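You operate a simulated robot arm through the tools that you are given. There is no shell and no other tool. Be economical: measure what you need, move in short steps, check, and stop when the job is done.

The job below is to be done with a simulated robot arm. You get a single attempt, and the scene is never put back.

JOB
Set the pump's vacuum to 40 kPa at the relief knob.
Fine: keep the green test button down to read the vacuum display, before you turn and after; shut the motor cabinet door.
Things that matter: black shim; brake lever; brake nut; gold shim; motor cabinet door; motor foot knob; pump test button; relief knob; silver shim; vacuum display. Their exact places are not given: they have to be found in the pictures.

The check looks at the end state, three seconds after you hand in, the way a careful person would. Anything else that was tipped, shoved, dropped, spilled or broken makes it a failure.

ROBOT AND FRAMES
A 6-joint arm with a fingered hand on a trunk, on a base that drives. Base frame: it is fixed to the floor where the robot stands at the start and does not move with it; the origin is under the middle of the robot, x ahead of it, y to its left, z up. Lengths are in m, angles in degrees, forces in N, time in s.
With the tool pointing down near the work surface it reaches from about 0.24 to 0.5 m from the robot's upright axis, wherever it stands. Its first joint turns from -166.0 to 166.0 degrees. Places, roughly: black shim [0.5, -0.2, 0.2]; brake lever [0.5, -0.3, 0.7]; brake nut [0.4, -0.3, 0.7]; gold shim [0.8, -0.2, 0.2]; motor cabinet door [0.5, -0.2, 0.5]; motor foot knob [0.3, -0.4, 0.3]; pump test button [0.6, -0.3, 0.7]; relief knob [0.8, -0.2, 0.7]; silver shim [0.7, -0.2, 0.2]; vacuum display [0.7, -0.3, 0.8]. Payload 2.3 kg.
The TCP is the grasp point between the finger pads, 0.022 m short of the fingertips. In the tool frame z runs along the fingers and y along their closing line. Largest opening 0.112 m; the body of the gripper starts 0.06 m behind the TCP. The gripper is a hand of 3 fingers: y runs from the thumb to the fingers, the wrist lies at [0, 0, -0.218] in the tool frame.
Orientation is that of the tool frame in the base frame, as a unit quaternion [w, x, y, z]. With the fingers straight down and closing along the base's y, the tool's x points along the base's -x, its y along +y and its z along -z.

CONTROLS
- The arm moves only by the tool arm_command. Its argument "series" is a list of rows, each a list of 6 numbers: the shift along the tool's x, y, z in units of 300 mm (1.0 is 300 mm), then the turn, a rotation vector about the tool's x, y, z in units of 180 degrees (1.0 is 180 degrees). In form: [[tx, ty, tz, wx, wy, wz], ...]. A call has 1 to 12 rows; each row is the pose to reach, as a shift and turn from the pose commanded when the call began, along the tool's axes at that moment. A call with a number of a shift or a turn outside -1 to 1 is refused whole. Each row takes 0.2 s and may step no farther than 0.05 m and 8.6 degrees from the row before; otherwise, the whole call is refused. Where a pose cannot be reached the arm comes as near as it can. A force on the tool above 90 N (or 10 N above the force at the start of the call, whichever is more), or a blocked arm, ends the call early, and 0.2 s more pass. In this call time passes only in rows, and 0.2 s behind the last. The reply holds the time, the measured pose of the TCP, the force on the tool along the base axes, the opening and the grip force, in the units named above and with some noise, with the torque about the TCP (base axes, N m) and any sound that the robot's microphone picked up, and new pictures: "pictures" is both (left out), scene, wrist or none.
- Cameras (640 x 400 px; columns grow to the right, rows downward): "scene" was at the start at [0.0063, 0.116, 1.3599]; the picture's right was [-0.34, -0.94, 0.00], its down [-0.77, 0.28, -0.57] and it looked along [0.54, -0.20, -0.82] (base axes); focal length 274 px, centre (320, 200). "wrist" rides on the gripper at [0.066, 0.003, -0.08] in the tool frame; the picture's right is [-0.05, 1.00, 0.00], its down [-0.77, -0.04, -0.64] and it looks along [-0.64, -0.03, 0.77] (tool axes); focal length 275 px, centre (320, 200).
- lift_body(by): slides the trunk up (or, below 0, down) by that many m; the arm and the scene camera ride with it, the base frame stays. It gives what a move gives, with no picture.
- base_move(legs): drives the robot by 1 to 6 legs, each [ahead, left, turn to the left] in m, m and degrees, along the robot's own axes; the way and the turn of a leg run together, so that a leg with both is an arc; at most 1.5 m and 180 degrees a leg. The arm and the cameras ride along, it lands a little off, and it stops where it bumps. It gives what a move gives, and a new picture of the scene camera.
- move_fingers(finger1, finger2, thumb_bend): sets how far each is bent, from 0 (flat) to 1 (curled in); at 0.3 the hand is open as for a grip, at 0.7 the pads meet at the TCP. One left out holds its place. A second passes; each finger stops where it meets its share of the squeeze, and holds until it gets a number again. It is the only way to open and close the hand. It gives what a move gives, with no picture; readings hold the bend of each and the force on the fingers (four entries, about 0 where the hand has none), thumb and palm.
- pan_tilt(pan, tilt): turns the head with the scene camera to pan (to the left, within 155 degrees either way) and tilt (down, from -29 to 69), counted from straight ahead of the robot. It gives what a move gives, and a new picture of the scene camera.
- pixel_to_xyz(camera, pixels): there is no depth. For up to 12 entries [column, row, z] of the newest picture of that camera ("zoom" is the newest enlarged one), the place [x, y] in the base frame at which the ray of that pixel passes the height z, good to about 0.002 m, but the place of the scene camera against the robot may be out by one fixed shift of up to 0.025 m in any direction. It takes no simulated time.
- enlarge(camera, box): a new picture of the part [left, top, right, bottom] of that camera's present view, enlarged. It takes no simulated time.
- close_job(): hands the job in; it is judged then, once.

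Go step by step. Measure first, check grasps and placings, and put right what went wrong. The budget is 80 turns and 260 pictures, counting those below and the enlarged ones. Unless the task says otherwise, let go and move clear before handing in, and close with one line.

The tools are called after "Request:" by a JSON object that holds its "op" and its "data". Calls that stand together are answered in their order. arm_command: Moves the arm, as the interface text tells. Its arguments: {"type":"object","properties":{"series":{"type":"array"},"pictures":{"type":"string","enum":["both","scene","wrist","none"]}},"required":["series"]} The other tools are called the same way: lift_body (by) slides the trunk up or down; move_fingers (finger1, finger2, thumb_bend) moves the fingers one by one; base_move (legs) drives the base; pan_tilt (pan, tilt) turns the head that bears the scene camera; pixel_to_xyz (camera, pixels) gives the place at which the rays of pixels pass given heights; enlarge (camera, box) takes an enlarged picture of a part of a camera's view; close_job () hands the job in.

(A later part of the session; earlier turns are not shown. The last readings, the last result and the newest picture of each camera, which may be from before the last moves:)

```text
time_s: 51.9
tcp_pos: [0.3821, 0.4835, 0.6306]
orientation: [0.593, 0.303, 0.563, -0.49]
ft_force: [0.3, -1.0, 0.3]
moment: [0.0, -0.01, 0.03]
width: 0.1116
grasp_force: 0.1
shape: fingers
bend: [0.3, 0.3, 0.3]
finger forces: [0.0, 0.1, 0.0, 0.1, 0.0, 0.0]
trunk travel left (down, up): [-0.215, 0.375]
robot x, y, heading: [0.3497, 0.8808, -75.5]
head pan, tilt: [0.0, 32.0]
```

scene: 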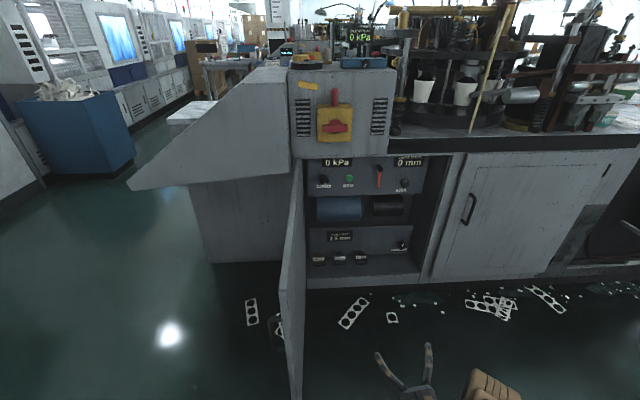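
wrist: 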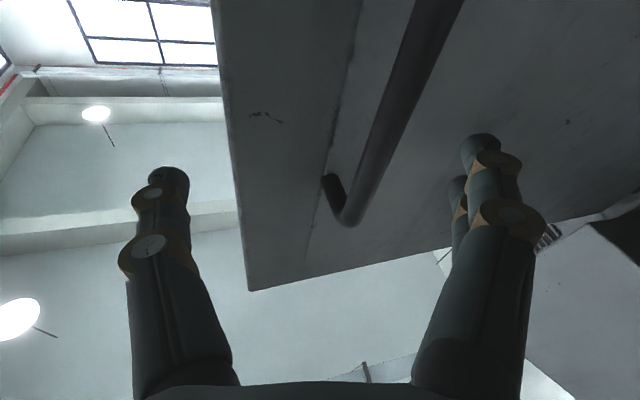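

Now the cabinet interior is in clear view. I'll enlarge the panel around (360,180).

Request:
{"op": "enlarge", "data": {"camera": "scene", "box": [300, 150, 428, 230]}}

Request:
{"op": "enlarge", "data": {"camera": "scene", "box": [300, 150, 364, 190]}}

Request:
{"op": "enlarge", "data": {"camera": "scene", "box": [300, 215, 428, 295]}}

```text
5.00 times, centred on (364, 190) of scene
```

zoom: 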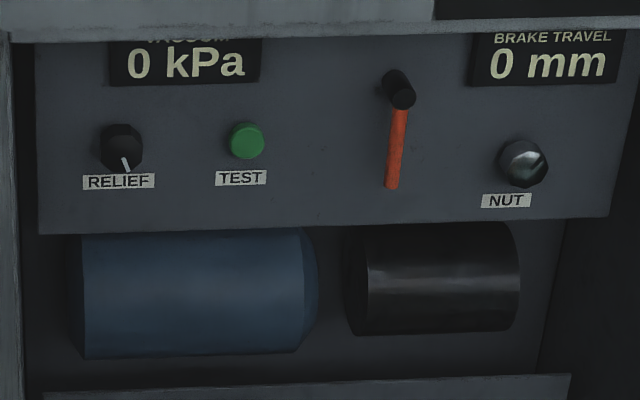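

```text
10.00 times, centred on (332, 170) of scene
```

zoom: 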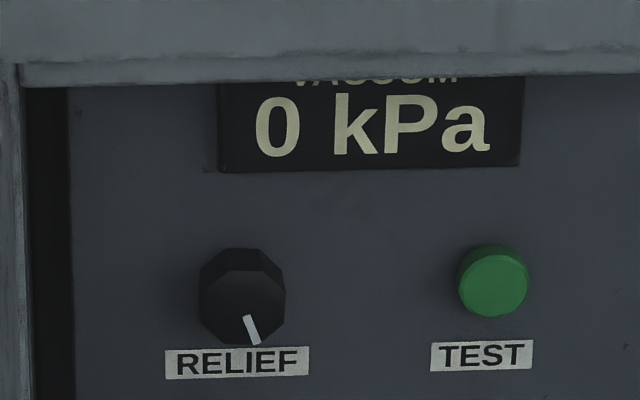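

```text
5.00 times, centred on (364, 255) of scene
```

zoom: 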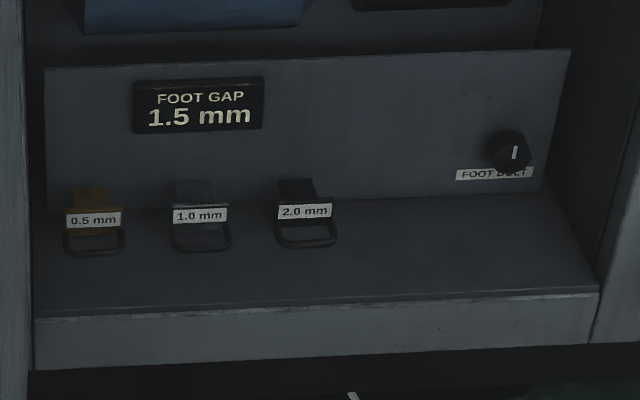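

The panel reads clearly: RELIEF knob (324,183), TEST button (350,181) and the vacuum display above them. I'll straighten the hand, then drive to a standing spot that keeps clear of the door.

Request:
{"op": "arm_command", "data": {"series": [[0.005, 0.016, 0.043, 0.0091, 0.0156, 0.0147], [0.01, 0.032, 0.086, 0.0182, 0.0312, 0.0294], [0.015, 0.048, 0.13, 0.0274, 0.0467, 0.044], [0.02, 0.063, 0.172, 0.0365, 0.0623, 0.0587]], "pictures": "none"}}

Request:
{"op": "base_move", "data": {"legs": [[0, 0, 3.5], [0.5, -0.197, 0]]}}

```text
time_s: 52.9
tcp_pos: [0.4177, 0.4404, 0.631]
orientation: [0.558, 0.434, 0.559, -0.433]
ft_force: [0.5, 0.9, 0.0]
moment: [-0.01, -0.01, -0.04]
width: 0.1116
grasp_force: 0.0
shape: fingers
bend: [0.3, 0.3, 0.3]
finger forces: [0.0, 0.0, 0.1, 0.0, 0.1, 0.0]
trunk travel left (down, up): [-0.215, 0.375]
robot x, y, heading: [0.346, 0.881, -75.3]
head pan, tilt: [0.0, 32.0]
```

```text
time_s: 56.5
tcp_pos: [0.4122, -0.0937, 0.6314]
orientation: [0.573, 0.414, 0.572, -0.415]
ft_force: [0.3, -0.2, 0.5]
moment: [0.01, 0.01, 0.0]
width: 0.1117
grasp_force: 0.1
shape: fingers
bend: [0.3, 0.3, 0.3]
finger forces: [0.0, 0.0, 0.0, 0.0, 0.0, 0.1]
trunk travel left (down, up): [-0.215, 0.375]
robot x, y, heading: [0.3166, 0.3423, -72.1]
head pan, tilt: [0.0, 32.0]
```

scene: 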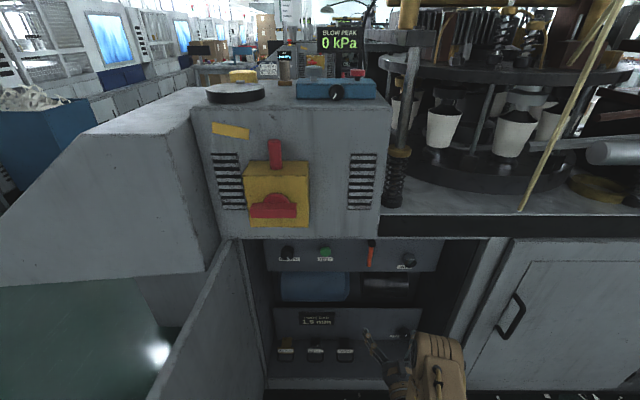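

Triangulation gives the button near (0.646, -0.253, 0.677), and the knob about 0.12 m to its left at about the same height. I'll bring the hand in line with the button, close the fingers to a point, and raise the trunk a little.

Request:
{"op": "arm_command", "data": {"series": [[0, 0.14, -0.02, 0, 0, 0], [0, 0.28, -0.04, 0, 0, 0], [0, 0.42, -0.06, 0, 0, 0], [0, 0.56, -0.06, 0, 0, 0]], "pictures": "none"}}

Request:
{"op": "move_fingers", "data": {"finger1": 0.7, "finger2": 0.7, "thumb_bend": 0.7}}

Request:
{"op": "lift_body", "data": {"by": 0.035}}

Request:
{"op": "base_move", "data": {"legs": [[0.1, 0, 0]]}}

Request:
{"op": "enlarge", "data": {"camera": "wrist", "box": [0, 0, 640, 400]}}

```text
time_s: 57.5
tcp_pos: [0.5678, -0.0239, 0.6312]
orientation: [0.573, 0.415, 0.571, -0.416]
ft_force: [0.0, 0.0, 0.1]
moment: [0.03, 0.02, -0.01]
width: 0.1118
grasp_force: 0.1
shape: fingers
bend: [0.3, 0.3, 0.3]
finger forces: [0.1, 0.0, 0.0, 0.1, 0.0, 0.0]
trunk travel left (down, up): [-0.215, 0.375]
robot x, y, heading: [0.3137, 0.3411, -72.2]
head pan, tilt: [0.0, 32.0]
```

```text
time_s: 58.5
tcp_pos: [0.5676, -0.0242, 0.6321]
orientation: [0.573, 0.415, 0.572, -0.415]
ft_force: [0.1, 0.3, -0.3]
moment: [0.03, -0.04, -0.02]
width: 0.0028
grasp_force: 0.0
shape: fingers
bend: [0.7, 0.7, 0.7]
finger forces: [0.0, 0.0, 0.0, 0.0, 0.0, 0.0]
trunk travel left (down, up): [-0.215, 0.375]
robot x, y, heading: [0.3161, 0.3417, -72.0]
head pan, tilt: [0.0, 32.0]
```

```text
time_s: 59.2
tcp_pos: [0.5672, -0.0243, 0.6678]
orientation: [0.572, 0.415, 0.572, -0.415]
ft_force: [-0.9, -0.7, 0.0]
moment: [0.0, 0.02, 0.02]
width: 0.0027
grasp_force: 0.0
shape: fingers
bend: [0.7, 0.7, 0.7]
finger forces: [0.0, 0.0, 0.0, 0.1, 0.0, 0.0]
trunk travel left (down, up): [-0.25, 0.34]
robot x, y, heading: [0.3118, 0.3431, -71.8]
head pan, tilt: [0.0, 32.0]
```

```text
time_s: 60.4
tcp_pos: [0.5981, -0.1193, 0.6664]
orientation: [0.573, 0.415, 0.572, -0.416]
ft_force: [0.7, 1.0, -0.2]
moment: [-0.01, 0.01, 0.01]
width: 0.0027
grasp_force: 0.0
shape: fingers
bend: [0.7, 0.7, 0.7]
finger forces: [0.0, 0.1, 0.1, 0.1, 0.0, 0.1]
trunk travel left (down, up): [-0.25, 0.34]
robot x, y, heading: [0.3442, 0.2469, -71.9]
head pan, tilt: [0.0, 32.0]
```

scene: 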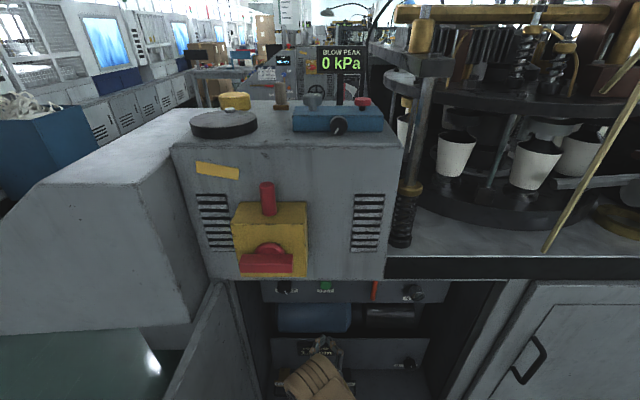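

```text
1.00 times, centred on (320, 200) of wrist
```

zoom: 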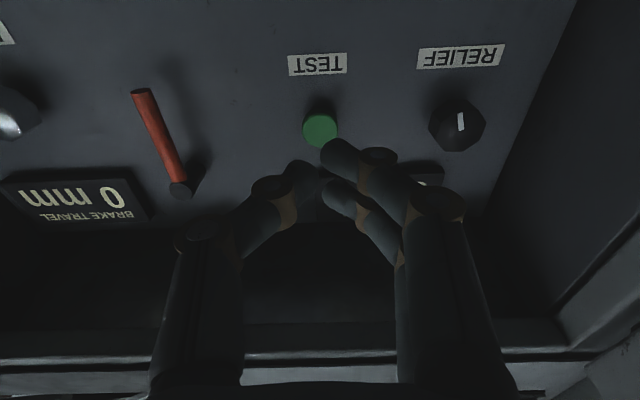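

The wrist picture shows the button at (320,130) with the RELIEF knob to its right, but the fingers hide the vacuum display. Rolling the hand about 34° should bring the display into the gap between the fingers.

Request:
{"op": "arm_command", "data": {"series": [[0, 0, 0, 0, 0, -0.047], [0, 0, 0, 0, 0, -0.094], [0, 0, 0, 0, 0, -0.141], [0, 0, 0, 0, 0, -0.188]], "pictures": "wrist"}}

```text
time_s: 61.4
tcp_pos: [0.5978, -0.1191, 0.6676]
orientation: [0.427, 0.23, 0.667, -0.565]
ft_force: [0.5, -0.9, 0.3]
moment: [0.01, -0.01, -0.03]
width: 0.0027
grasp_force: 0.1
shape: fingers
bend: [0.7, 0.7, 0.7]
finger forces: [0.0, 0.0, 0.0, 0.1, 0.1, 0.0]
trunk travel left (down, up): [-0.25, 0.34]
robot x, y, heading: [0.3455, 0.2464, -71.9]
head pan, tilt: [0.0, 32.0]
```

wrist: 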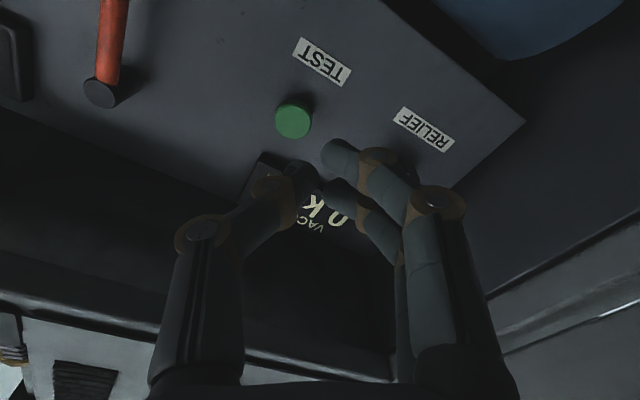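

The display digits now show between the fingers near (325,210). I'll move forward 0.04 m to get the range by parallax.

Request:
{"op": "arm_command", "data": {"series": [[0, 0, 0.067, 0, 0, 0], [0, 0, 0.133, 0, 0, 0]], "pictures": "wrist"}}

```text
time_s: 62.0
tcp_pos: [0.6106, -0.1568, 0.6647]
orientation: [0.427, 0.23, 0.668, -0.564]
ft_force: [-1.5, 0.5, 0.6]
moment: [0.02, -0.01, 0.02]
width: 0.0027
grasp_force: 0.0
shape: fingers
bend: [0.7, 0.7, 0.7]
finger forces: [0.0, 0.1, 0.1, 0.0, 0.1, 0.1]
trunk travel left (down, up): [-0.25, 0.34]
robot x, y, heading: [0.3431, 0.2442, -71.9]
head pan, tilt: [0.0, 32.0]
```

wrist: 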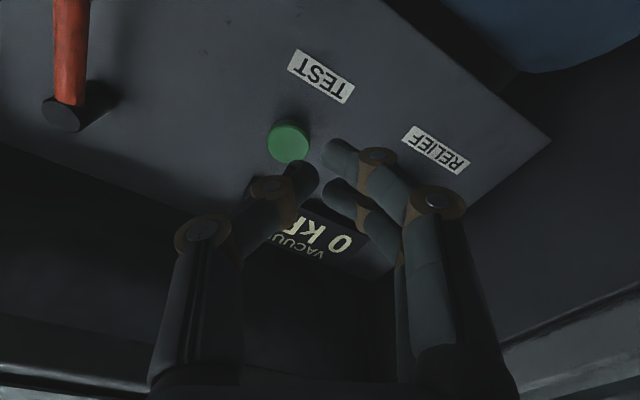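

Parallax puts the button face about 0.11 m ahead of the TCP, offset by about (-0.034, -0.026) in tool x and y. I'll centre on it and advance 0.05 m.

Request:
{"op": "arm_command", "data": {"series": [[-0.06, -0.045, 0.05, 0, 0, 0], [-0.113, -0.087, 0.1, 0, 0, 0], [-0.113, -0.087, 0.167, 0, 0, 0]], "pictures": "wrist"}}

```text
time_s: 62.8
tcp_pos: [0.6229, -0.2058, 0.7083]
orientation: [0.427, 0.229, 0.669, -0.564]
ft_force: [-0.1, -0.8, -0.2]
moment: [-0.01, 0.01, -0.02]
width: 0.0026
grasp_force: 0.0
shape: fingers
bend: [0.7, 0.7, 0.7]
finger forces: [0.0, 0.1, 0.0, 0.0, 0.0, 0.0]
trunk travel left (down, up): [-0.25, 0.34]
robot x, y, heading: [0.3454, 0.2483, -71.9]
head pan, tilt: [0.0, 32.0]
```

wrist: 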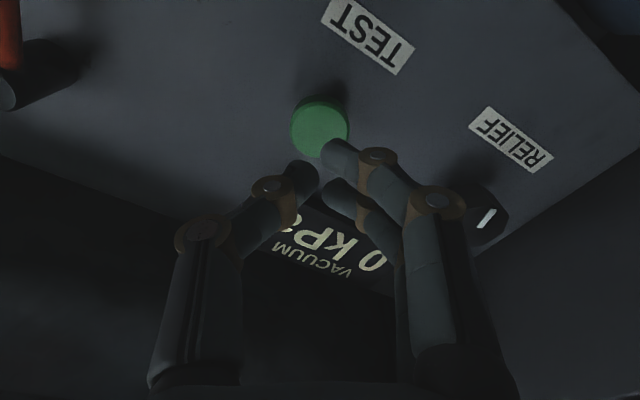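

The button is nearly centred at (320,128), with about 0.05 m to go. I'll advance again and check.

Request:
{"op": "arm_command", "data": {"series": [[-0.02, 0, 0.07, 0, 0, 0], [-0.02, 0, 0.133, 0, 0, 0]], "pictures": "wrist"}}

```text
time_s: 63.4
tcp_pos: [0.6389, -0.242, 0.7133]
orientation: [0.428, 0.23, 0.668, -0.564]
ft_force: [-0.9, 2.0, -0.3]
moment: [-0.01, 0.02, 0.0]
width: 0.0025
grasp_force: 1.0
shape: fingers
bend: [0.7, 0.7, 0.7]
finger forces: [0.3, 0.2, 0.0, 0.1, 1.4, 0.1]
trunk travel left (down, up): [-0.25, 0.34]
robot x, y, heading: [0.3483, 0.248, -72.0]
head pan, tilt: [0.0, 32.0]
```

wrist: 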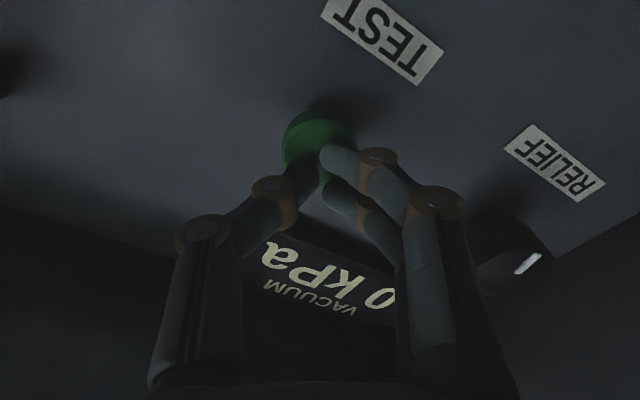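

The tips are just touching (thumb 1.4 N). I'll press in small steps and read the display.

Request:
{"op": "arm_command", "data": {"series": [[0, 0, 0.008, 0, 0, 0], [0, 0, 0.016, 0, 0, 0], [0, 0, 0.024, 0, 0, 0]], "pictures": "wrist"}}

Request:
{"op": "enlarge", "data": {"camera": "wrist", "box": [220, 200, 420, 325]}}

```text
time_s: 64.2
tcp_pos: [0.6405, -0.2475, 0.7149]
orientation: [0.427, 0.23, 0.668, -0.564]
ft_force: [-2.8, 8.8, -1.0]
moment: [0.01, 0.02, -0.01]
width: 0.0019
grasp_force: 5.0
shape: fingers
bend: [0.7, 0.7, 0.7]
finger forces: [2.4, 2.1, 0.0, 0.0, 4.8, 0.0]
trunk travel left (down, up): [-0.25, 0.34]
robot x, y, heading: [0.3474, 0.2455, -72.1]
head pan, tilt: [0.0, 32.0]
heard: click
```

wrist: 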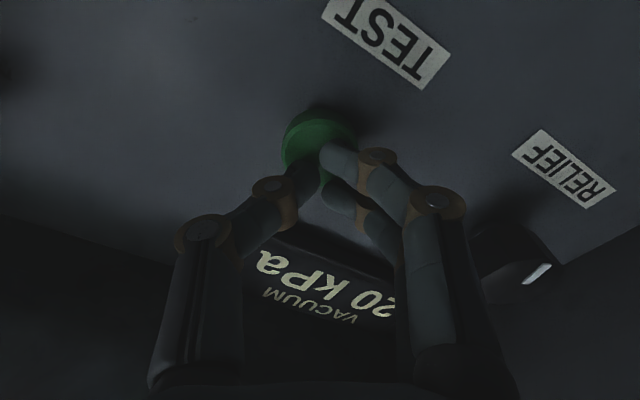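

```text
3.20 times, centred on (320, 262) of wrist
```

zoom: 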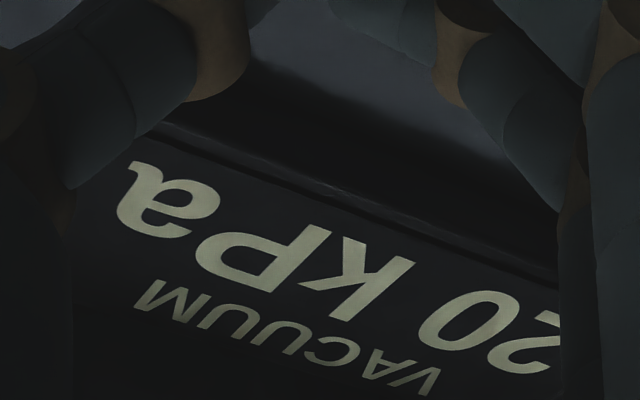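

The display reads 20 kPa with a click heard (I'll confirm later that no leading digit is hidden). I'll back off, roll level, and move about 0.125 m left to the RELIEF knob.

Request:
{"op": "arm_command", "data": {"series": [[0, 0, -0.14, 0, 0, 0], [0, 0, -0.27, 0, 0, 0], [-0.058, 0.086, -0.27, 0, 0, 0.047], [-0.117, 0.173, -0.27, 0, 0, 0.094], [-0.175, 0.259, -0.27, 0, 0, 0.141], [-0.233, 0.345, -0.27, 0, 0, 0.188]], "pictures": "wrist"}}

Request:
{"op": "move_fingers", "data": {"finger1": 0.42, "finger2": 0.42, "thumb_bend": 0.42}}

Request:
{"op": "enlarge", "data": {"camera": "wrist", "box": [0, 0, 640, 400]}}

```text
time_s: 65.6
tcp_pos: [0.7339, -0.1328, 0.7148]
orientation: [0.573, 0.416, 0.571, -0.415]
ft_force: [-0.5, -0.7, 0.2]
moment: [0.01, 0.0, -0.05]
width: 0.0022
grasp_force: 0.1
shape: fingers
bend: [0.7, 0.7, 0.7]
finger forces: [0.0, 0.0, 0.1, 0.1, 0.1, 0.0]
trunk travel left (down, up): [-0.25, 0.34]
robot x, y, heading: [0.3461, 0.2456, -71.9]
head pan, tilt: [0.0, 32.0]
```

wrist: 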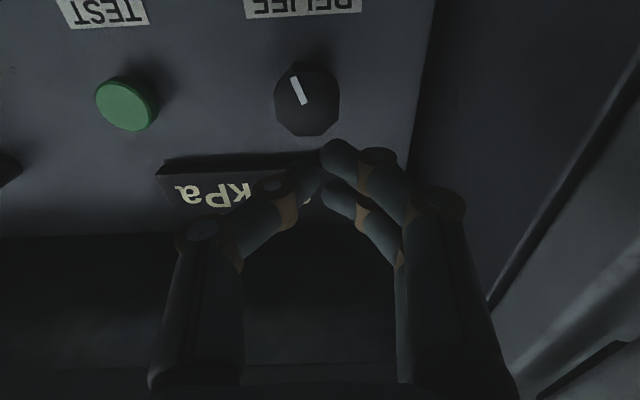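

```text
time_s: 66.6
tcp_pos: [0.7335, -0.134, 0.7143]
orientation: [0.573, 0.415, 0.572, -0.416]
ft_force: [-0.1, 0.0, -0.4]
moment: [0.04, 0.01, 0.0]
width: 0.0778
grasp_force: 0.0
shape: fingers
bend: [0.42, 0.42, 0.42]
finger forces: [0.1, 0.1, 0.0, 0.0, 0.1, 0.1]
trunk travel left (down, up): [-0.25, 0.34]
robot x, y, heading: [0.349, 0.2442, -71.8]
head pan, tilt: [0.0, 32.0]
```

```text
1.00 times, centred on (320, 200) of wrist
```

zoom: 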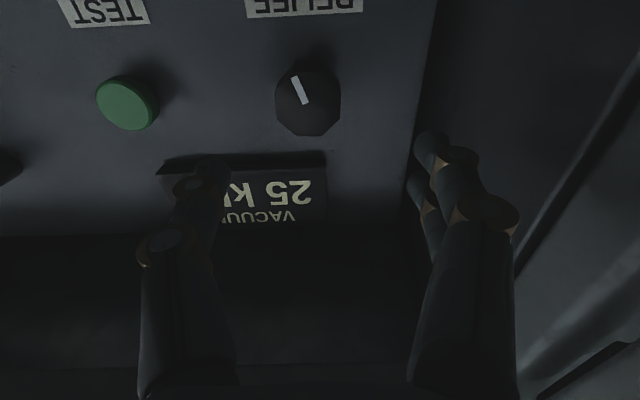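

The display now shows 25 kPa after release, so it lags and the button has to be held for longer. I'll go back and hold it down until the reading settles before turning anything.

Request:
{"op": "move_fingers", "data": {"finger1": 0.7, "finger2": 0.7, "thumb_bend": 0.7}}

Request:
{"op": "arm_command", "data": {"series": [[0, -0.103, 0, 0, 0, -0.047], [0, -0.206, 0, 0, 0, -0.094], [0, -0.309, 0, 0, 0, -0.141], [0, -0.412, 0, 0, 0, -0.188], [0, -0.412, 0.1, 0, 0, -0.188], [0, -0.412, 0.2, 0, 0, -0.188], [0, -0.412, 0.245, 0, 0, -0.188], [0, -0.412, 0.264, 0, 0, -0.188], [0, -0.412, 0.264, 0, 0, -0.188], [0, -0.412, 0.264, 0, 0, -0.188]], "pictures": "wrist"}}

Request:
{"op": "enlarge", "data": {"camera": "wrist", "box": [220, 200, 420, 325]}}

Request:
{"op": "arm_command", "data": {"series": [[0, 0, 0.0, 0, 0, 0], [0, 0, 0, 0, 0, 0], [0, 0, 0, 0, 0, 0], [0, 0, 0, 0, 0, 0], [0, 0, 0, 0, 0, 0], [0, 0, 0, 0, 0, 0], [0, 0, 0, 0, 0, 0], [0, 0, 0, 0, 0, 0], [0, 0, 0, 0, 0, 0], [0, 0, 0, 0, 0, 0]], "pictures": "none"}}

Request:
{"op": "enlarge", "data": {"camera": "wrist", "box": [220, 200, 420, 325]}}

```text
time_s: 67.6
tcp_pos: [0.7346, -0.133, 0.7139]
orientation: [0.573, 0.415, 0.572, -0.415]
ft_force: [0.9, 0.8, -0.3]
moment: [-0.04, 0.0, -0.02]
width: 0.0029
grasp_force: 0.0
shape: fingers
bend: [0.7, 0.7, 0.7]
finger forces: [0.0, 0.0, 0.1, 0.1, 0.1, 0.0]
trunk travel left (down, up): [-0.25, 0.34]
robot x, y, heading: [0.3434, 0.2493, -71.9]
head pan, tilt: [0.0, 32.0]
```

```text
time_s: 69.8
tcp_pos: [0.6425, -0.2457, 0.714]
orientation: [0.427, 0.232, 0.667, -0.565]
ft_force: [-2.4, 4.0, -0.7]
moment: [0.02, 0.02, -0.03]
width: 0.0019
grasp_force: 2.3
shape: fingers
bend: [0.7, 0.7, 0.7]
finger forces: [0.8, 0.7, 0.1, 0.1, 2.7, 0.0]
trunk travel left (down, up): [-0.25, 0.34]
robot x, y, heading: [0.3459, 0.2457, -72.1]
head pan, tilt: [0.0, 32.0]
heard: click
```

wrist: 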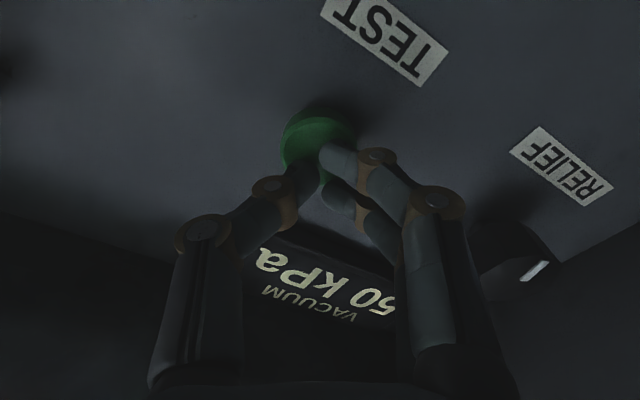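

```text
3.20 times, centred on (320, 262) of wrist
```

zoom: 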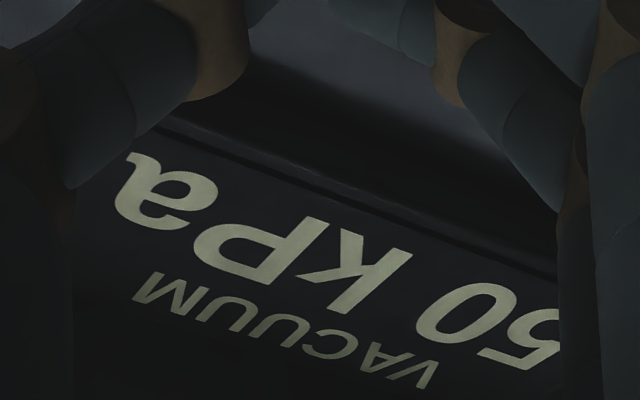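

```text
time_s: 72.0
tcp_pos: [0.6407, -0.2459, 0.716]
orientation: [0.427, 0.231, 0.667, -0.564]
ft_force: [-1.8, 4.6, -1.7]
moment: [-0.01, -0.01, -0.09]
width: 0.0018
grasp_force: 2.0
shape: fingers
bend: [0.7, 0.7, 0.7]
finger forces: [0.9, 0.7, 0.0, 0.0, 2.6, 0.1]
trunk travel left (down, up): [-0.25, 0.34]
robot x, y, heading: [0.3467, 0.2467, -71.6]
head pan, tilt: [0.0, 32.0]
```

```text
3.20 times, centred on (320, 262) of wrist
```

zoom: 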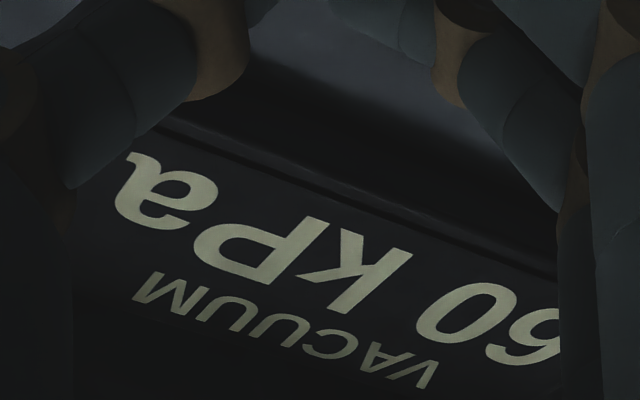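

The reading climbed from 50 to 60 kPa while held. I'll hold longer until it settles.

Request:
{"op": "arm_command", "data": {"series": [[0, 0, 0.0, 0, 0, 0], [0, 0, 0, 0, 0, 0], [0, 0, 0, 0, 0, 0], [0, 0, 0, 0, 0, 0], [0, 0, 0, 0, 0, 0], [0, 0, 0, 0, 0, 0], [0, 0, 0, 0, 0, 0], [0, 0, 0, 0, 0, 0], [0, 0, 0, 0, 0, 0], [0, 0, 0, 0, 0, 0], [0, 0, 0, 0, 0, 0], [0, 0, 0, 0, 0, 0]], "pictures": "none"}}

Request:
{"op": "enlarge", "data": {"camera": "wrist", "box": [220, 200, 420, 325]}}

Request:
{"op": "arm_command", "data": {"series": [[0, 0, 0.0, 0, 0, 0], [0, 0, 0, 0, 0, 0], [0, 0, 0, 0, 0, 0], [0, 0, 0, 0, 0, 0], [0, 0, 0, 0, 0, 0], [0, 0, 0, 0, 0, 0], [0, 0, 0, 0, 0, 0], [0, 0, 0, 0, 0, 0], [0, 0, 0, 0, 0, 0], [0, 0, 0, 0, 0, 0], [0, 0, 0, 0, 0, 0], [0, 0, 0, 0, 0, 0]], "pictures": "none"}}

Request:
{"op": "enlarge", "data": {"camera": "wrist", "box": [220, 200, 420, 325]}}

```text
time_s: 74.6
tcp_pos: [0.6419, -0.2471, 0.7149]
orientation: [0.427, 0.23, 0.668, -0.564]
ft_force: [-2.1, 3.6, -0.9]
moment: [0.03, -0.02, -0.03]
width: 0.002
grasp_force: 2.0
shape: fingers
bend: [0.7, 0.7, 0.7]
finger forces: [0.9, 0.7, 0.1, 0.1, 2.5, 0.0]
trunk travel left (down, up): [-0.25, 0.34]
robot x, y, heading: [0.3473, 0.2493, -71.9]
head pan, tilt: [0.0, 32.0]
```

```text
3.20 times, centred on (320, 262) of wrist
```

zoom: 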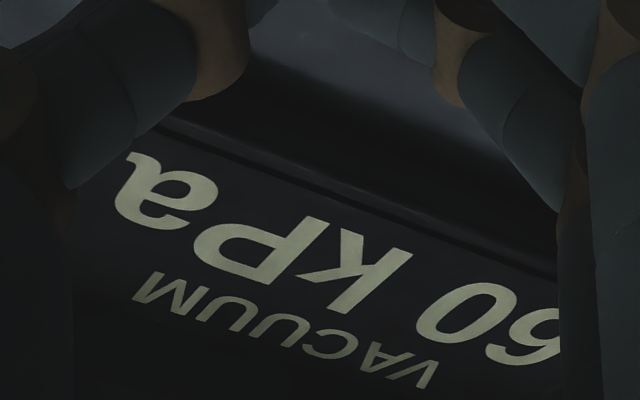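

```text
time_s: 77.2
tcp_pos: [0.642, -0.2465, 0.7152]
orientation: [0.427, 0.231, 0.668, -0.565]
ft_force: [-1.7, 4.2, -1.1]
moment: [0.0, 0.04, -0.05]
width: 0.0019
grasp_force: 1.8
shape: fingers
bend: [0.7, 0.7, 0.7]
finger forces: [0.8, 0.6, 0.0, 0.0, 2.5, 0.0]
trunk travel left (down, up): [-0.25, 0.34]
robot x, y, heading: [0.3457, 0.247, -71.9]
head pan, tilt: [0.0, 32.0]
```

```text
3.20 times, centred on (320, 262) of wrist
```

zoom: 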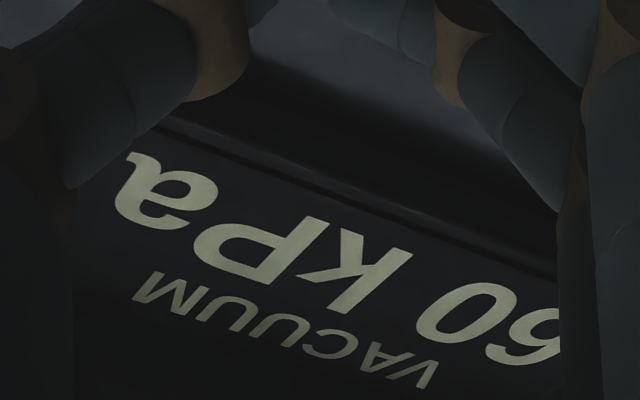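

The reading is steady at 60 kPa, so the setting has to come down to 40. I'll back off and move to the knob, with the hand level and partly open.

Request:
{"op": "arm_command", "data": {"series": [[0, 0, -0.14, 0, 0, 0], [0, 0, -0.26, 0, 0, 0], [-0.055, 0.0815, -0.26, 0, 0, 0.047], [-0.11, 0.163, -0.26, 0, 0, 0.094], [-0.165, 0.2445, -0.26, 0, 0, 0.141], [-0.22, 0.326, -0.26, 0, 0, 0.188]], "pictures": "none"}}

Request:
{"op": "move_fingers", "data": {"finger1": 0.42, "finger2": 0.42, "thumb_bend": 0.42}}

Request:
{"op": "arm_command", "data": {"series": [[0, 0, 0.07, 0, 0, 0], [0, 0, 0.15, 0, 0, 0], [0, 0, 0.2, 0, 0, 0]], "pictures": "wrist"}}

```text
time_s: 78.6
tcp_pos: [0.7286, -0.1369, 0.7155]
orientation: [0.573, 0.415, 0.572, -0.415]
ft_force: [0.2, 1.1, 1.0]
moment: [-0.01, -0.02, 0.0]
width: 0.002
grasp_force: 0.1
shape: fingers
bend: [0.7, 0.7, 0.7]
finger forces: [0.0, 0.0, 0.0, 0.0, 0.1, 0.0]
trunk travel left (down, up): [-0.25, 0.34]
robot x, y, heading: [0.346, 0.2471, -71.8]
head pan, tilt: [0.0, 32.0]
```

```text
time_s: 79.6
tcp_pos: [0.7302, -0.1363, 0.714]
orientation: [0.573, 0.415, 0.572, -0.416]
ft_force: [0.3, 0.0, 0.1]
moment: [0.01, 0.02, 0.0]
width: 0.0775
grasp_force: 0.0
shape: fingers
bend: [0.42, 0.42, 0.42]
finger forces: [0.0, 0.0, 0.1, 0.0, 0.0, 0.1]
trunk travel left (down, up): [-0.25, 0.34]
robot x, y, heading: [0.3472, 0.2448, -71.8]
head pan, tilt: [0.0, 32.0]
```

```text
time_s: 80.4
tcp_pos: [0.7492, -0.1931, 0.7147]
orientation: [0.573, 0.414, 0.572, -0.415]
ft_force: [-1.0, 0.1, -0.2]
moment: [0.03, -0.02, 0.0]
width: 0.0777
grasp_force: 0.1
shape: fingers
bend: [0.42, 0.42, 0.42]
finger forces: [0.0, 0.0, 0.0, 0.1, 0.0, 0.0]
trunk travel left (down, up): [-0.25, 0.34]
robot x, y, heading: [0.3465, 0.2457, -71.9]
head pan, tilt: [0.0, 32.0]
```

wrist: 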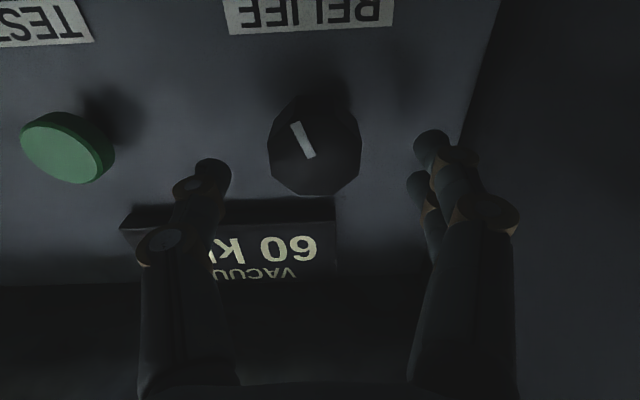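

The knob (315,145) is centred between thumb and fingers. I'll advance 0.02 m and close on it.

Request:
{"op": "arm_command", "data": {"series": [[0, 0, 0.035, 0, 0, 0], [0, 0, 0.07, 0, 0, 0]], "pictures": "none"}}

Request:
{"op": "move_fingers", "data": {"finger1": 0.65, "finger2": 0.65, "thumb_bend": 0.65}}

Request:
{"op": "enlarge", "data": {"camera": "wrist", "box": [0, 0, 640, 400]}}

```text
time_s: 81.0
tcp_pos: [0.7549, -0.2136, 0.7137]
orientation: [0.573, 0.414, 0.573, -0.415]
ft_force: [-0.3, 0.2, 0.4]
moment: [0.02, 0.02, -0.03]
width: 0.0776
grasp_force: 0.0
shape: fingers
bend: [0.42, 0.42, 0.42]
finger forces: [0.0, 0.1, 0.1, 0.0, 0.0, 0.1]
trunk travel left (down, up): [-0.25, 0.34]
robot x, y, heading: [0.3456, 0.246, -71.8]
head pan, tilt: [0.0, 32.0]
```

```text
time_s: 82.0
tcp_pos: [0.7547, -0.2122, 0.7152]
orientation: [0.573, 0.415, 0.572, -0.415]
ft_force: [-1.3, -2.7, 0.4]
moment: [-0.08, 0.01, -0.05]
width: 0.0361
grasp_force: 8.1
shape: fingers
bend: [0.58, 0.6, 0.6]
finger forces: [4.2, 2.6, 0.0, 0.1, 9.1, 0.0]
trunk travel left (down, up): [-0.25, 0.34]
robot x, y, heading: [0.3447, 0.2445, -71.6]
head pan, tilt: [0.0, 32.0]
```

```text
1.00 times, centred on (320, 200) of wrist
```

zoom: 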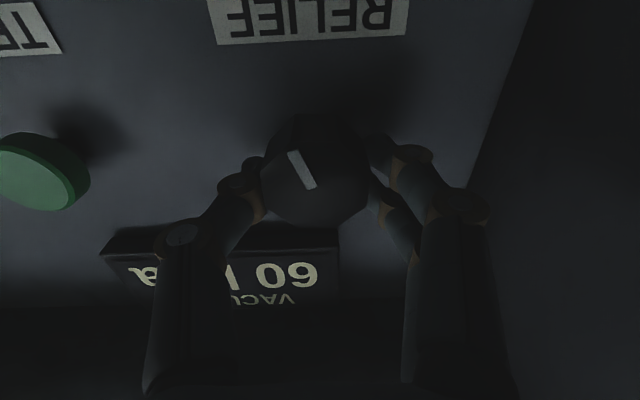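

The knob is gripped (thumb 9 N, width 0.036 m). I'll turn it 20° counter-clockwise as a trial and watch the pointer.

Request:
{"op": "arm_command", "data": {"series": [[0, 0, 0, 0, 0, -0.037], [0, 0, 0, 0, 0, -0.074], [0, 0, 0, 0, 0, -0.111]], "pictures": "wrist"}}

```text
time_s: 82.8
tcp_pos: [0.7559, -0.2123, 0.7143]
orientation: [0.491, 0.308, 0.636, -0.509]
ft_force: [4.4, -1.2, 0.7]
moment: [0.02, -0.04, 0.04]
width: 0.0362
grasp_force: 8.1
shape: fingers
bend: [0.58, 0.6, 0.6]
finger forces: [5.5, 4.2, 0.0, 0.0, 6.8, 0.1]
trunk travel left (down, up): [-0.25, 0.34]
robot x, y, heading: [0.3484, 0.246, -71.9]
head pan, tilt: [0.0, 32.0]
```

wrist: 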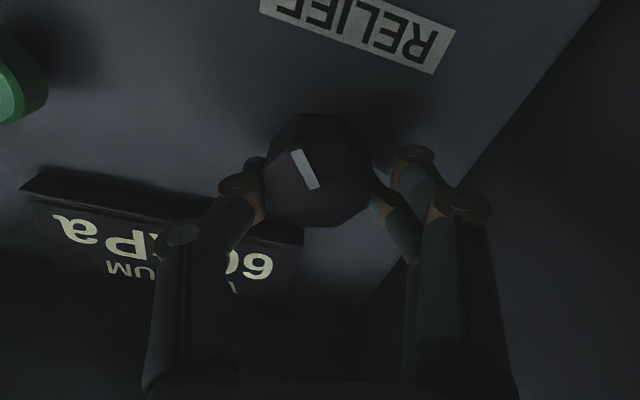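

The pointer turned with the hand. I'll let go, back off, and hold the test button again to read the effect.

Request:
{"op": "move_fingers", "data": {"finger1": 0.42, "finger2": 0.42, "thumb_bend": 0.42}}

Request:
{"op": "arm_command", "data": {"series": [[0, 0, -0.14, 0, 0, 0], [0, 0, -0.26, 0, 0, 0]], "pictures": "wrist"}}

Request:
{"op": "move_fingers", "data": {"finger1": 0.7, "finger2": 0.7, "thumb_bend": 0.7}}

Request:
{"op": "arm_command", "data": {"series": [[0.045, -0.123, 0, 0, 0, -0.026], [0.09, -0.247, 0, 0, 0, -0.052], [0.1345, -0.37, 0, 0, 0, -0.077], [0.1345, -0.37, 0.1, 0, 0, -0.077], [0.1345, -0.37, 0.2, 0, 0, -0.077], [0.1345, -0.37, 0.24, 0, 0, -0.077], [0.1345, -0.37, 0.254, 0, 0, -0.077], [0.1345, -0.37, 0.254, 0, 0, -0.077], [0.1345, -0.37, 0.254, 0, 0, -0.077], [0.1345, -0.37, 0.254, 0, 0, -0.077], [0.1345, -0.37, 0.254, 0, 0, -0.077]], "pictures": "wrist"}}

```text
time_s: 83.8
tcp_pos: [0.7546, -0.214, 0.7141]
orientation: [0.492, 0.31, 0.635, -0.509]
ft_force: [-0.1, -0.3, -0.7]
moment: [-0.02, 0.02, 0.05]
width: 0.0774
grasp_force: 0.1
shape: fingers
bend: [0.42, 0.42, 0.42]
finger forces: [0.0, 0.0, 0.0, 0.0, 0.0, 0.0]
trunk travel left (down, up): [-0.25, 0.34]
robot x, y, heading: [0.345, 0.2425, -71.8]
head pan, tilt: [0.0, 32.0]
```

```text
time_s: 84.4
tcp_pos: [0.7293, -0.1394, 0.7156]
orientation: [0.492, 0.309, 0.636, -0.508]
ft_force: [0.1, -0.5, 0.1]
moment: [0.04, -0.01, 0.0]
width: 0.0774
grasp_force: 0.2
shape: fingers
bend: [0.42, 0.42, 0.42]
finger forces: [0.1, 0.0, 0.0, 0.1, 0.0, 0.1]
trunk travel left (down, up): [-0.25, 0.34]
robot x, y, heading: [0.3435, 0.2476, -72.2]
head pan, tilt: [0.0, 32.0]
```

wrist: 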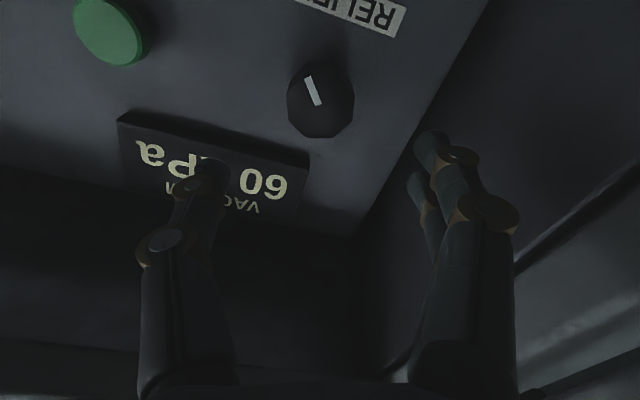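

```text
time_s: 85.4
tcp_pos: [0.7305, -0.1401, 0.7146]
orientation: [0.492, 0.31, 0.635, -0.509]
ft_force: [-0.4, 0.1, 0.5]
moment: [0.02, -0.04, 0.02]
width: 0.0027
grasp_force: 0.0
shape: fingers
bend: [0.7, 0.7, 0.7]
finger forces: [0.0, 0.0, 0.0, 0.0, 0.0, 0.0]
trunk travel left (down, up): [-0.25, 0.34]
robot x, y, heading: [0.3436, 0.2487, -72.1]
head pan, tilt: [0.0, 32.0]
```

```text
time_s: 87.8
tcp_pos: [0.6406, -0.2483, 0.7158]
orientation: [0.428, 0.231, 0.668, -0.564]
ft_force: [-2.4, 5.0, -1.1]
moment: [0.06, 0.01, -0.01]
width: 0.0017
grasp_force: 2.8
shape: fingers
bend: [0.7, 0.7, 0.7]
finger forces: [1.7, 1.3, 0.0, 0.0, 2.7, 0.1]
trunk travel left (down, up): [-0.25, 0.34]
robot x, y, heading: [0.3471, 0.248, -71.9]
head pan, tilt: [0.0, 32.0]
heard: click
```

wrist: 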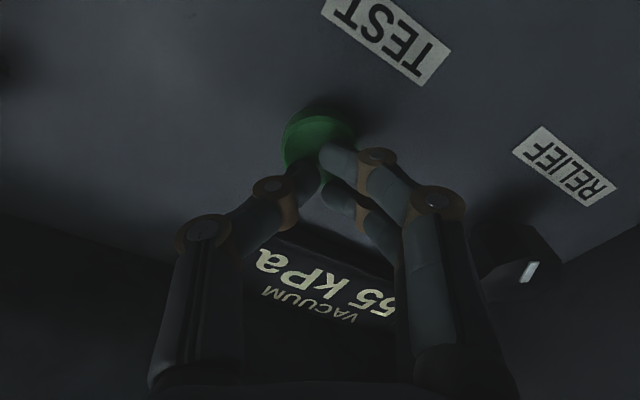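

The press clicked and the display shows about 55 kPa so far. I'll hold on until it settles.

Request:
{"op": "arm_command", "data": {"series": [[0, 0, 0.0, 0, 0, 0], [0, 0, 0, 0, 0, 0], [0, 0, 0, 0, 0, 0], [0, 0, 0, 0, 0, 0], [0, 0, 0, 0, 0, 0], [0, 0, 0, 0, 0, 0], [0, 0, 0, 0, 0, 0], [0, 0, 0, 0, 0, 0], [0, 0, 0, 0, 0, 0], [0, 0, 0, 0, 0, 0], [0, 0, 0, 0, 0, 0], [0, 0, 0, 0, 0, 0]], "pictures": "none"}}

Request:
{"op": "enlarge", "data": {"camera": "wrist", "box": [220, 200, 420, 325]}}

Request:
{"op": "arm_command", "data": {"series": [[0, 0, 0.0, 0, 0, 0], [0, 0, 0, 0, 0, 0], [0, 0, 0, 0, 0, 0], [0, 0, 0, 0, 0, 0], [0, 0, 0, 0, 0, 0], [0, 0, 0, 0, 0, 0], [0, 0, 0, 0, 0, 0], [0, 0, 0, 0, 0, 0], [0, 0, 0, 0, 0, 0], [0, 0, 0, 0, 0, 0]], "pictures": "none"}}

Request:
{"op": "enlarge", "data": {"camera": "wrist", "box": [220, 200, 420, 325]}}

```text
time_s: 90.4
tcp_pos: [0.6422, -0.2464, 0.7146]
orientation: [0.428, 0.23, 0.668, -0.564]
ft_force: [-1.8, 3.8, -1.2]
moment: [0.05, 0.03, -0.01]
width: 0.0018
grasp_force: 3.2
shape: fingers
bend: [0.7, 0.7, 0.7]
finger forces: [1.8, 1.5, 0.0, 0.0, 2.9, 0.0]
trunk travel left (down, up): [-0.25, 0.34]
robot x, y, heading: [0.3457, 0.2462, -71.7]
head pan, tilt: [0.0, 32.0]
```

```text
3.20 times, centred on (320, 262) of wrist
```

zoom: 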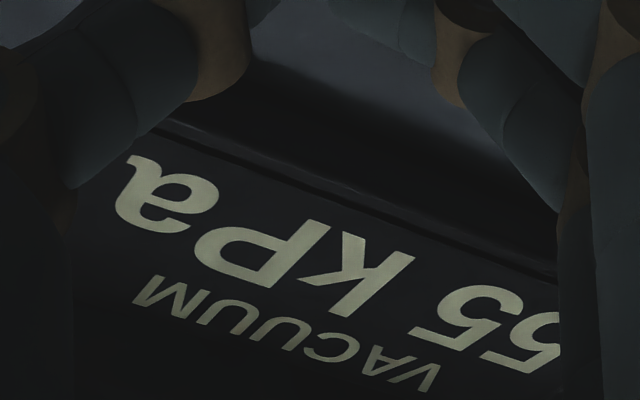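

```text
time_s: 92.6
tcp_pos: [0.6411, -0.2472, 0.7147]
orientation: [0.428, 0.23, 0.668, -0.564]
ft_force: [-2.1, 5.4, -0.5]
moment: [0.03, 0.01, -0.06]
width: 0.0017
grasp_force: 3.4
shape: fingers
bend: [0.7, 0.7, 0.7]
finger forces: [1.7, 1.4, 0.1, 0.0, 2.9, 0.0]
trunk travel left (down, up): [-0.25, 0.34]
robot x, y, heading: [0.3469, 0.2468, -72.2]
head pan, tilt: [0.0, 32.0]
```

```text
3.20 times, centred on (320, 262) of wrist
```

zoom: 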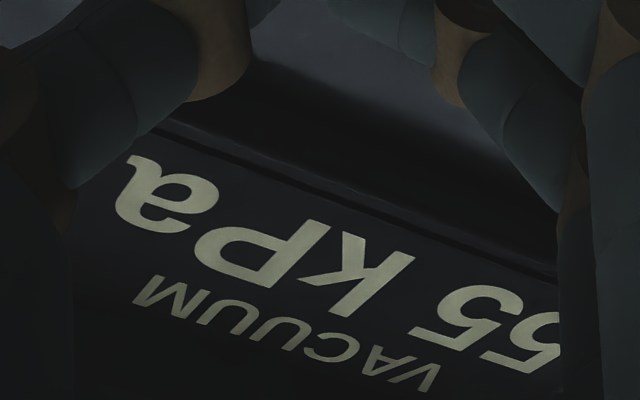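

Counter-clockwise lowers it: 20° took it from 60 to a steady 55 kPa, about 0.25 kPa per degree. I'll go back, grip with the hand rolled +30°, and turn 60° counter-clockwise.

Request:
{"op": "arm_command", "data": {"series": [[0, 0, -0.14, 0, 0, 0], [0, 0, -0.26, 0, 0, 0], [-0.055, 0.082, -0.26, 0, 0, 0.0444], [-0.111, 0.165, -0.26, 0, 0, 0.0889], [-0.166, 0.247, -0.26, 0, 0, 0.1333], [-0.222, 0.329, -0.26, 0, 0, 0.1778], [-0.222, 0.329, -0.26, 0, 0, 0.2222], [-0.222, 0.329, -0.26, 0, 0, 0.2667], [-0.222, 0.329, -0.26, 0, 0, 0.3111], [-0.222, 0.329, -0.26, 0, 0, 0.3556]], "pictures": "none"}}

Request:
{"op": "move_fingers", "data": {"finger1": 0.42, "finger2": 0.42, "thumb_bend": 0.42}}

Request:
{"op": "arm_command", "data": {"series": [[0, 0, 0.09, 0, 0, 0], [0, 0, 0.19, 0, 0, 0], [0, 0, 0.255, 0, 0, 0]], "pictures": "wrist"}}

```text
time_s: 94.8
tcp_pos: [0.7304, -0.1373, 0.7154]
orientation: [0.661, 0.55, 0.444, -0.251]
ft_force: [0.3, 0.4, -0.8]
moment: [0.0, 0.0, -0.03]
width: 0.0021
grasp_force: 0.0
shape: fingers
bend: [0.7, 0.7, 0.7]
finger forces: [0.0, 0.0, 0.1, 0.0, 0.1, 0.1]
trunk travel left (down, up): [-0.25, 0.34]
robot x, y, heading: [0.3459, 0.2456, -72.1]
head pan, tilt: [0.0, 32.0]
```

```text
time_s: 95.8
tcp_pos: [0.7302, -0.1363, 0.7155]
orientation: [0.661, 0.55, 0.444, -0.252]
ft_force: [-0.2, -0.1, 0.4]
moment: [-0.01, 0.03, -0.03]
width: 0.0775
grasp_force: 0.0
shape: fingers
bend: [0.42, 0.42, 0.42]
finger forces: [0.0, 0.0, 0.0, 0.0, 0.0, 0.0]
trunk travel left (down, up): [-0.25, 0.34]
robot x, y, heading: [0.3426, 0.2462, -71.9]
head pan, tilt: [0.0, 32.0]
```

```text
time_s: 96.6
tcp_pos: [0.7553, -0.2097, 0.7135]
orientation: [0.661, 0.55, 0.444, -0.253]
ft_force: [0.3, 0.5, -0.1]
moment: [0.02, -0.03, -0.02]
width: 0.0777
grasp_force: 0.1
shape: fingers
bend: [0.42, 0.42, 0.42]
finger forces: [0.0, 0.0, 0.0, 0.0, 0.0, 0.1]
trunk travel left (down, up): [-0.25, 0.34]
robot x, y, heading: [0.3447, 0.2428, -71.8]
head pan, tilt: [0.0, 32.0]
```

wrist: 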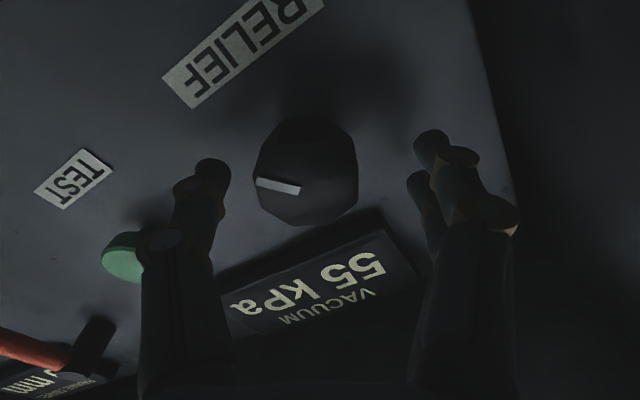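

The knob sits between the fingers at (305,175) and the display still holds 55 kPa. I'll close and turn 60° counter-clockwise.

Request:
{"op": "move_fingers", "data": {"finger1": 0.65, "finger2": 0.65, "thumb_bend": 0.65}}

Request:
{"op": "arm_command", "data": {"series": [[0, 0, 0, 0, 0, -0.0417], [0, 0, 0, 0, 0, -0.0833], [0, 0, 0, 0, 0, -0.125], [0, 0, 0, 0, 0, -0.1667], [0, 0, 0, 0, 0, -0.2083], [0, 0, 0, 0, 0, -0.25], [0, 0, 0, 0, 0, -0.2917], [0, 0, 0, 0, 0, -0.3333]], "pictures": "wrist"}}

```text
time_s: 97.6
tcp_pos: [0.7541, -0.2105, 0.7143]
orientation: [0.66, 0.55, 0.444, -0.253]
ft_force: [-5.0, -4.2, -2.9]
moment: [0.04, 0.04, -0.11]
width: 0.0363
grasp_force: 7.9
shape: fingers
bend: [0.6, 0.61, 0.59]
finger forces: [3.1, 1.9, 0.0, 0.0, 11.5, 0.1]
trunk travel left (down, up): [-0.25, 0.34]
robot x, y, heading: [0.3484, 0.2458, -72.0]
head pan, tilt: [0.0, 32.0]
```

```text
time_s: 99.4
tcp_pos: [0.7541, -0.2106, 0.715]
orientation: [0.445, 0.252, 0.66, -0.549]
ft_force: [-1.1, -0.1, -7.1]
moment: [0.2, -0.01, 0.03]
width: 0.0363
grasp_force: 8.8
shape: fingers
bend: [0.58, 0.6, 0.6]
finger forces: [6.1, 3.3, 0.0, 0.0, 6.9, 0.1]
trunk travel left (down, up): [-0.25, 0.34]
robot x, y, heading: [0.3437, 0.2459, -71.8]
head pan, tilt: [0.0, 32.0]
```

wrist: 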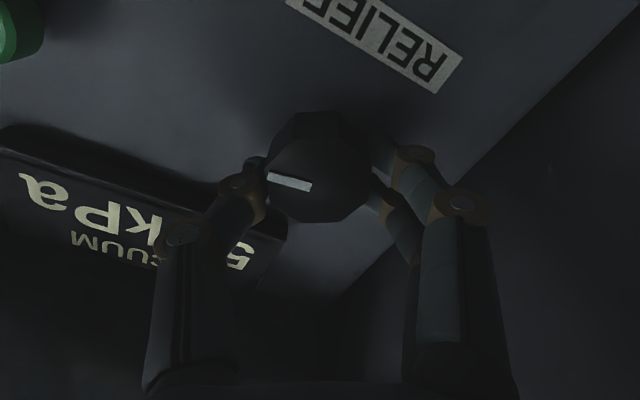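

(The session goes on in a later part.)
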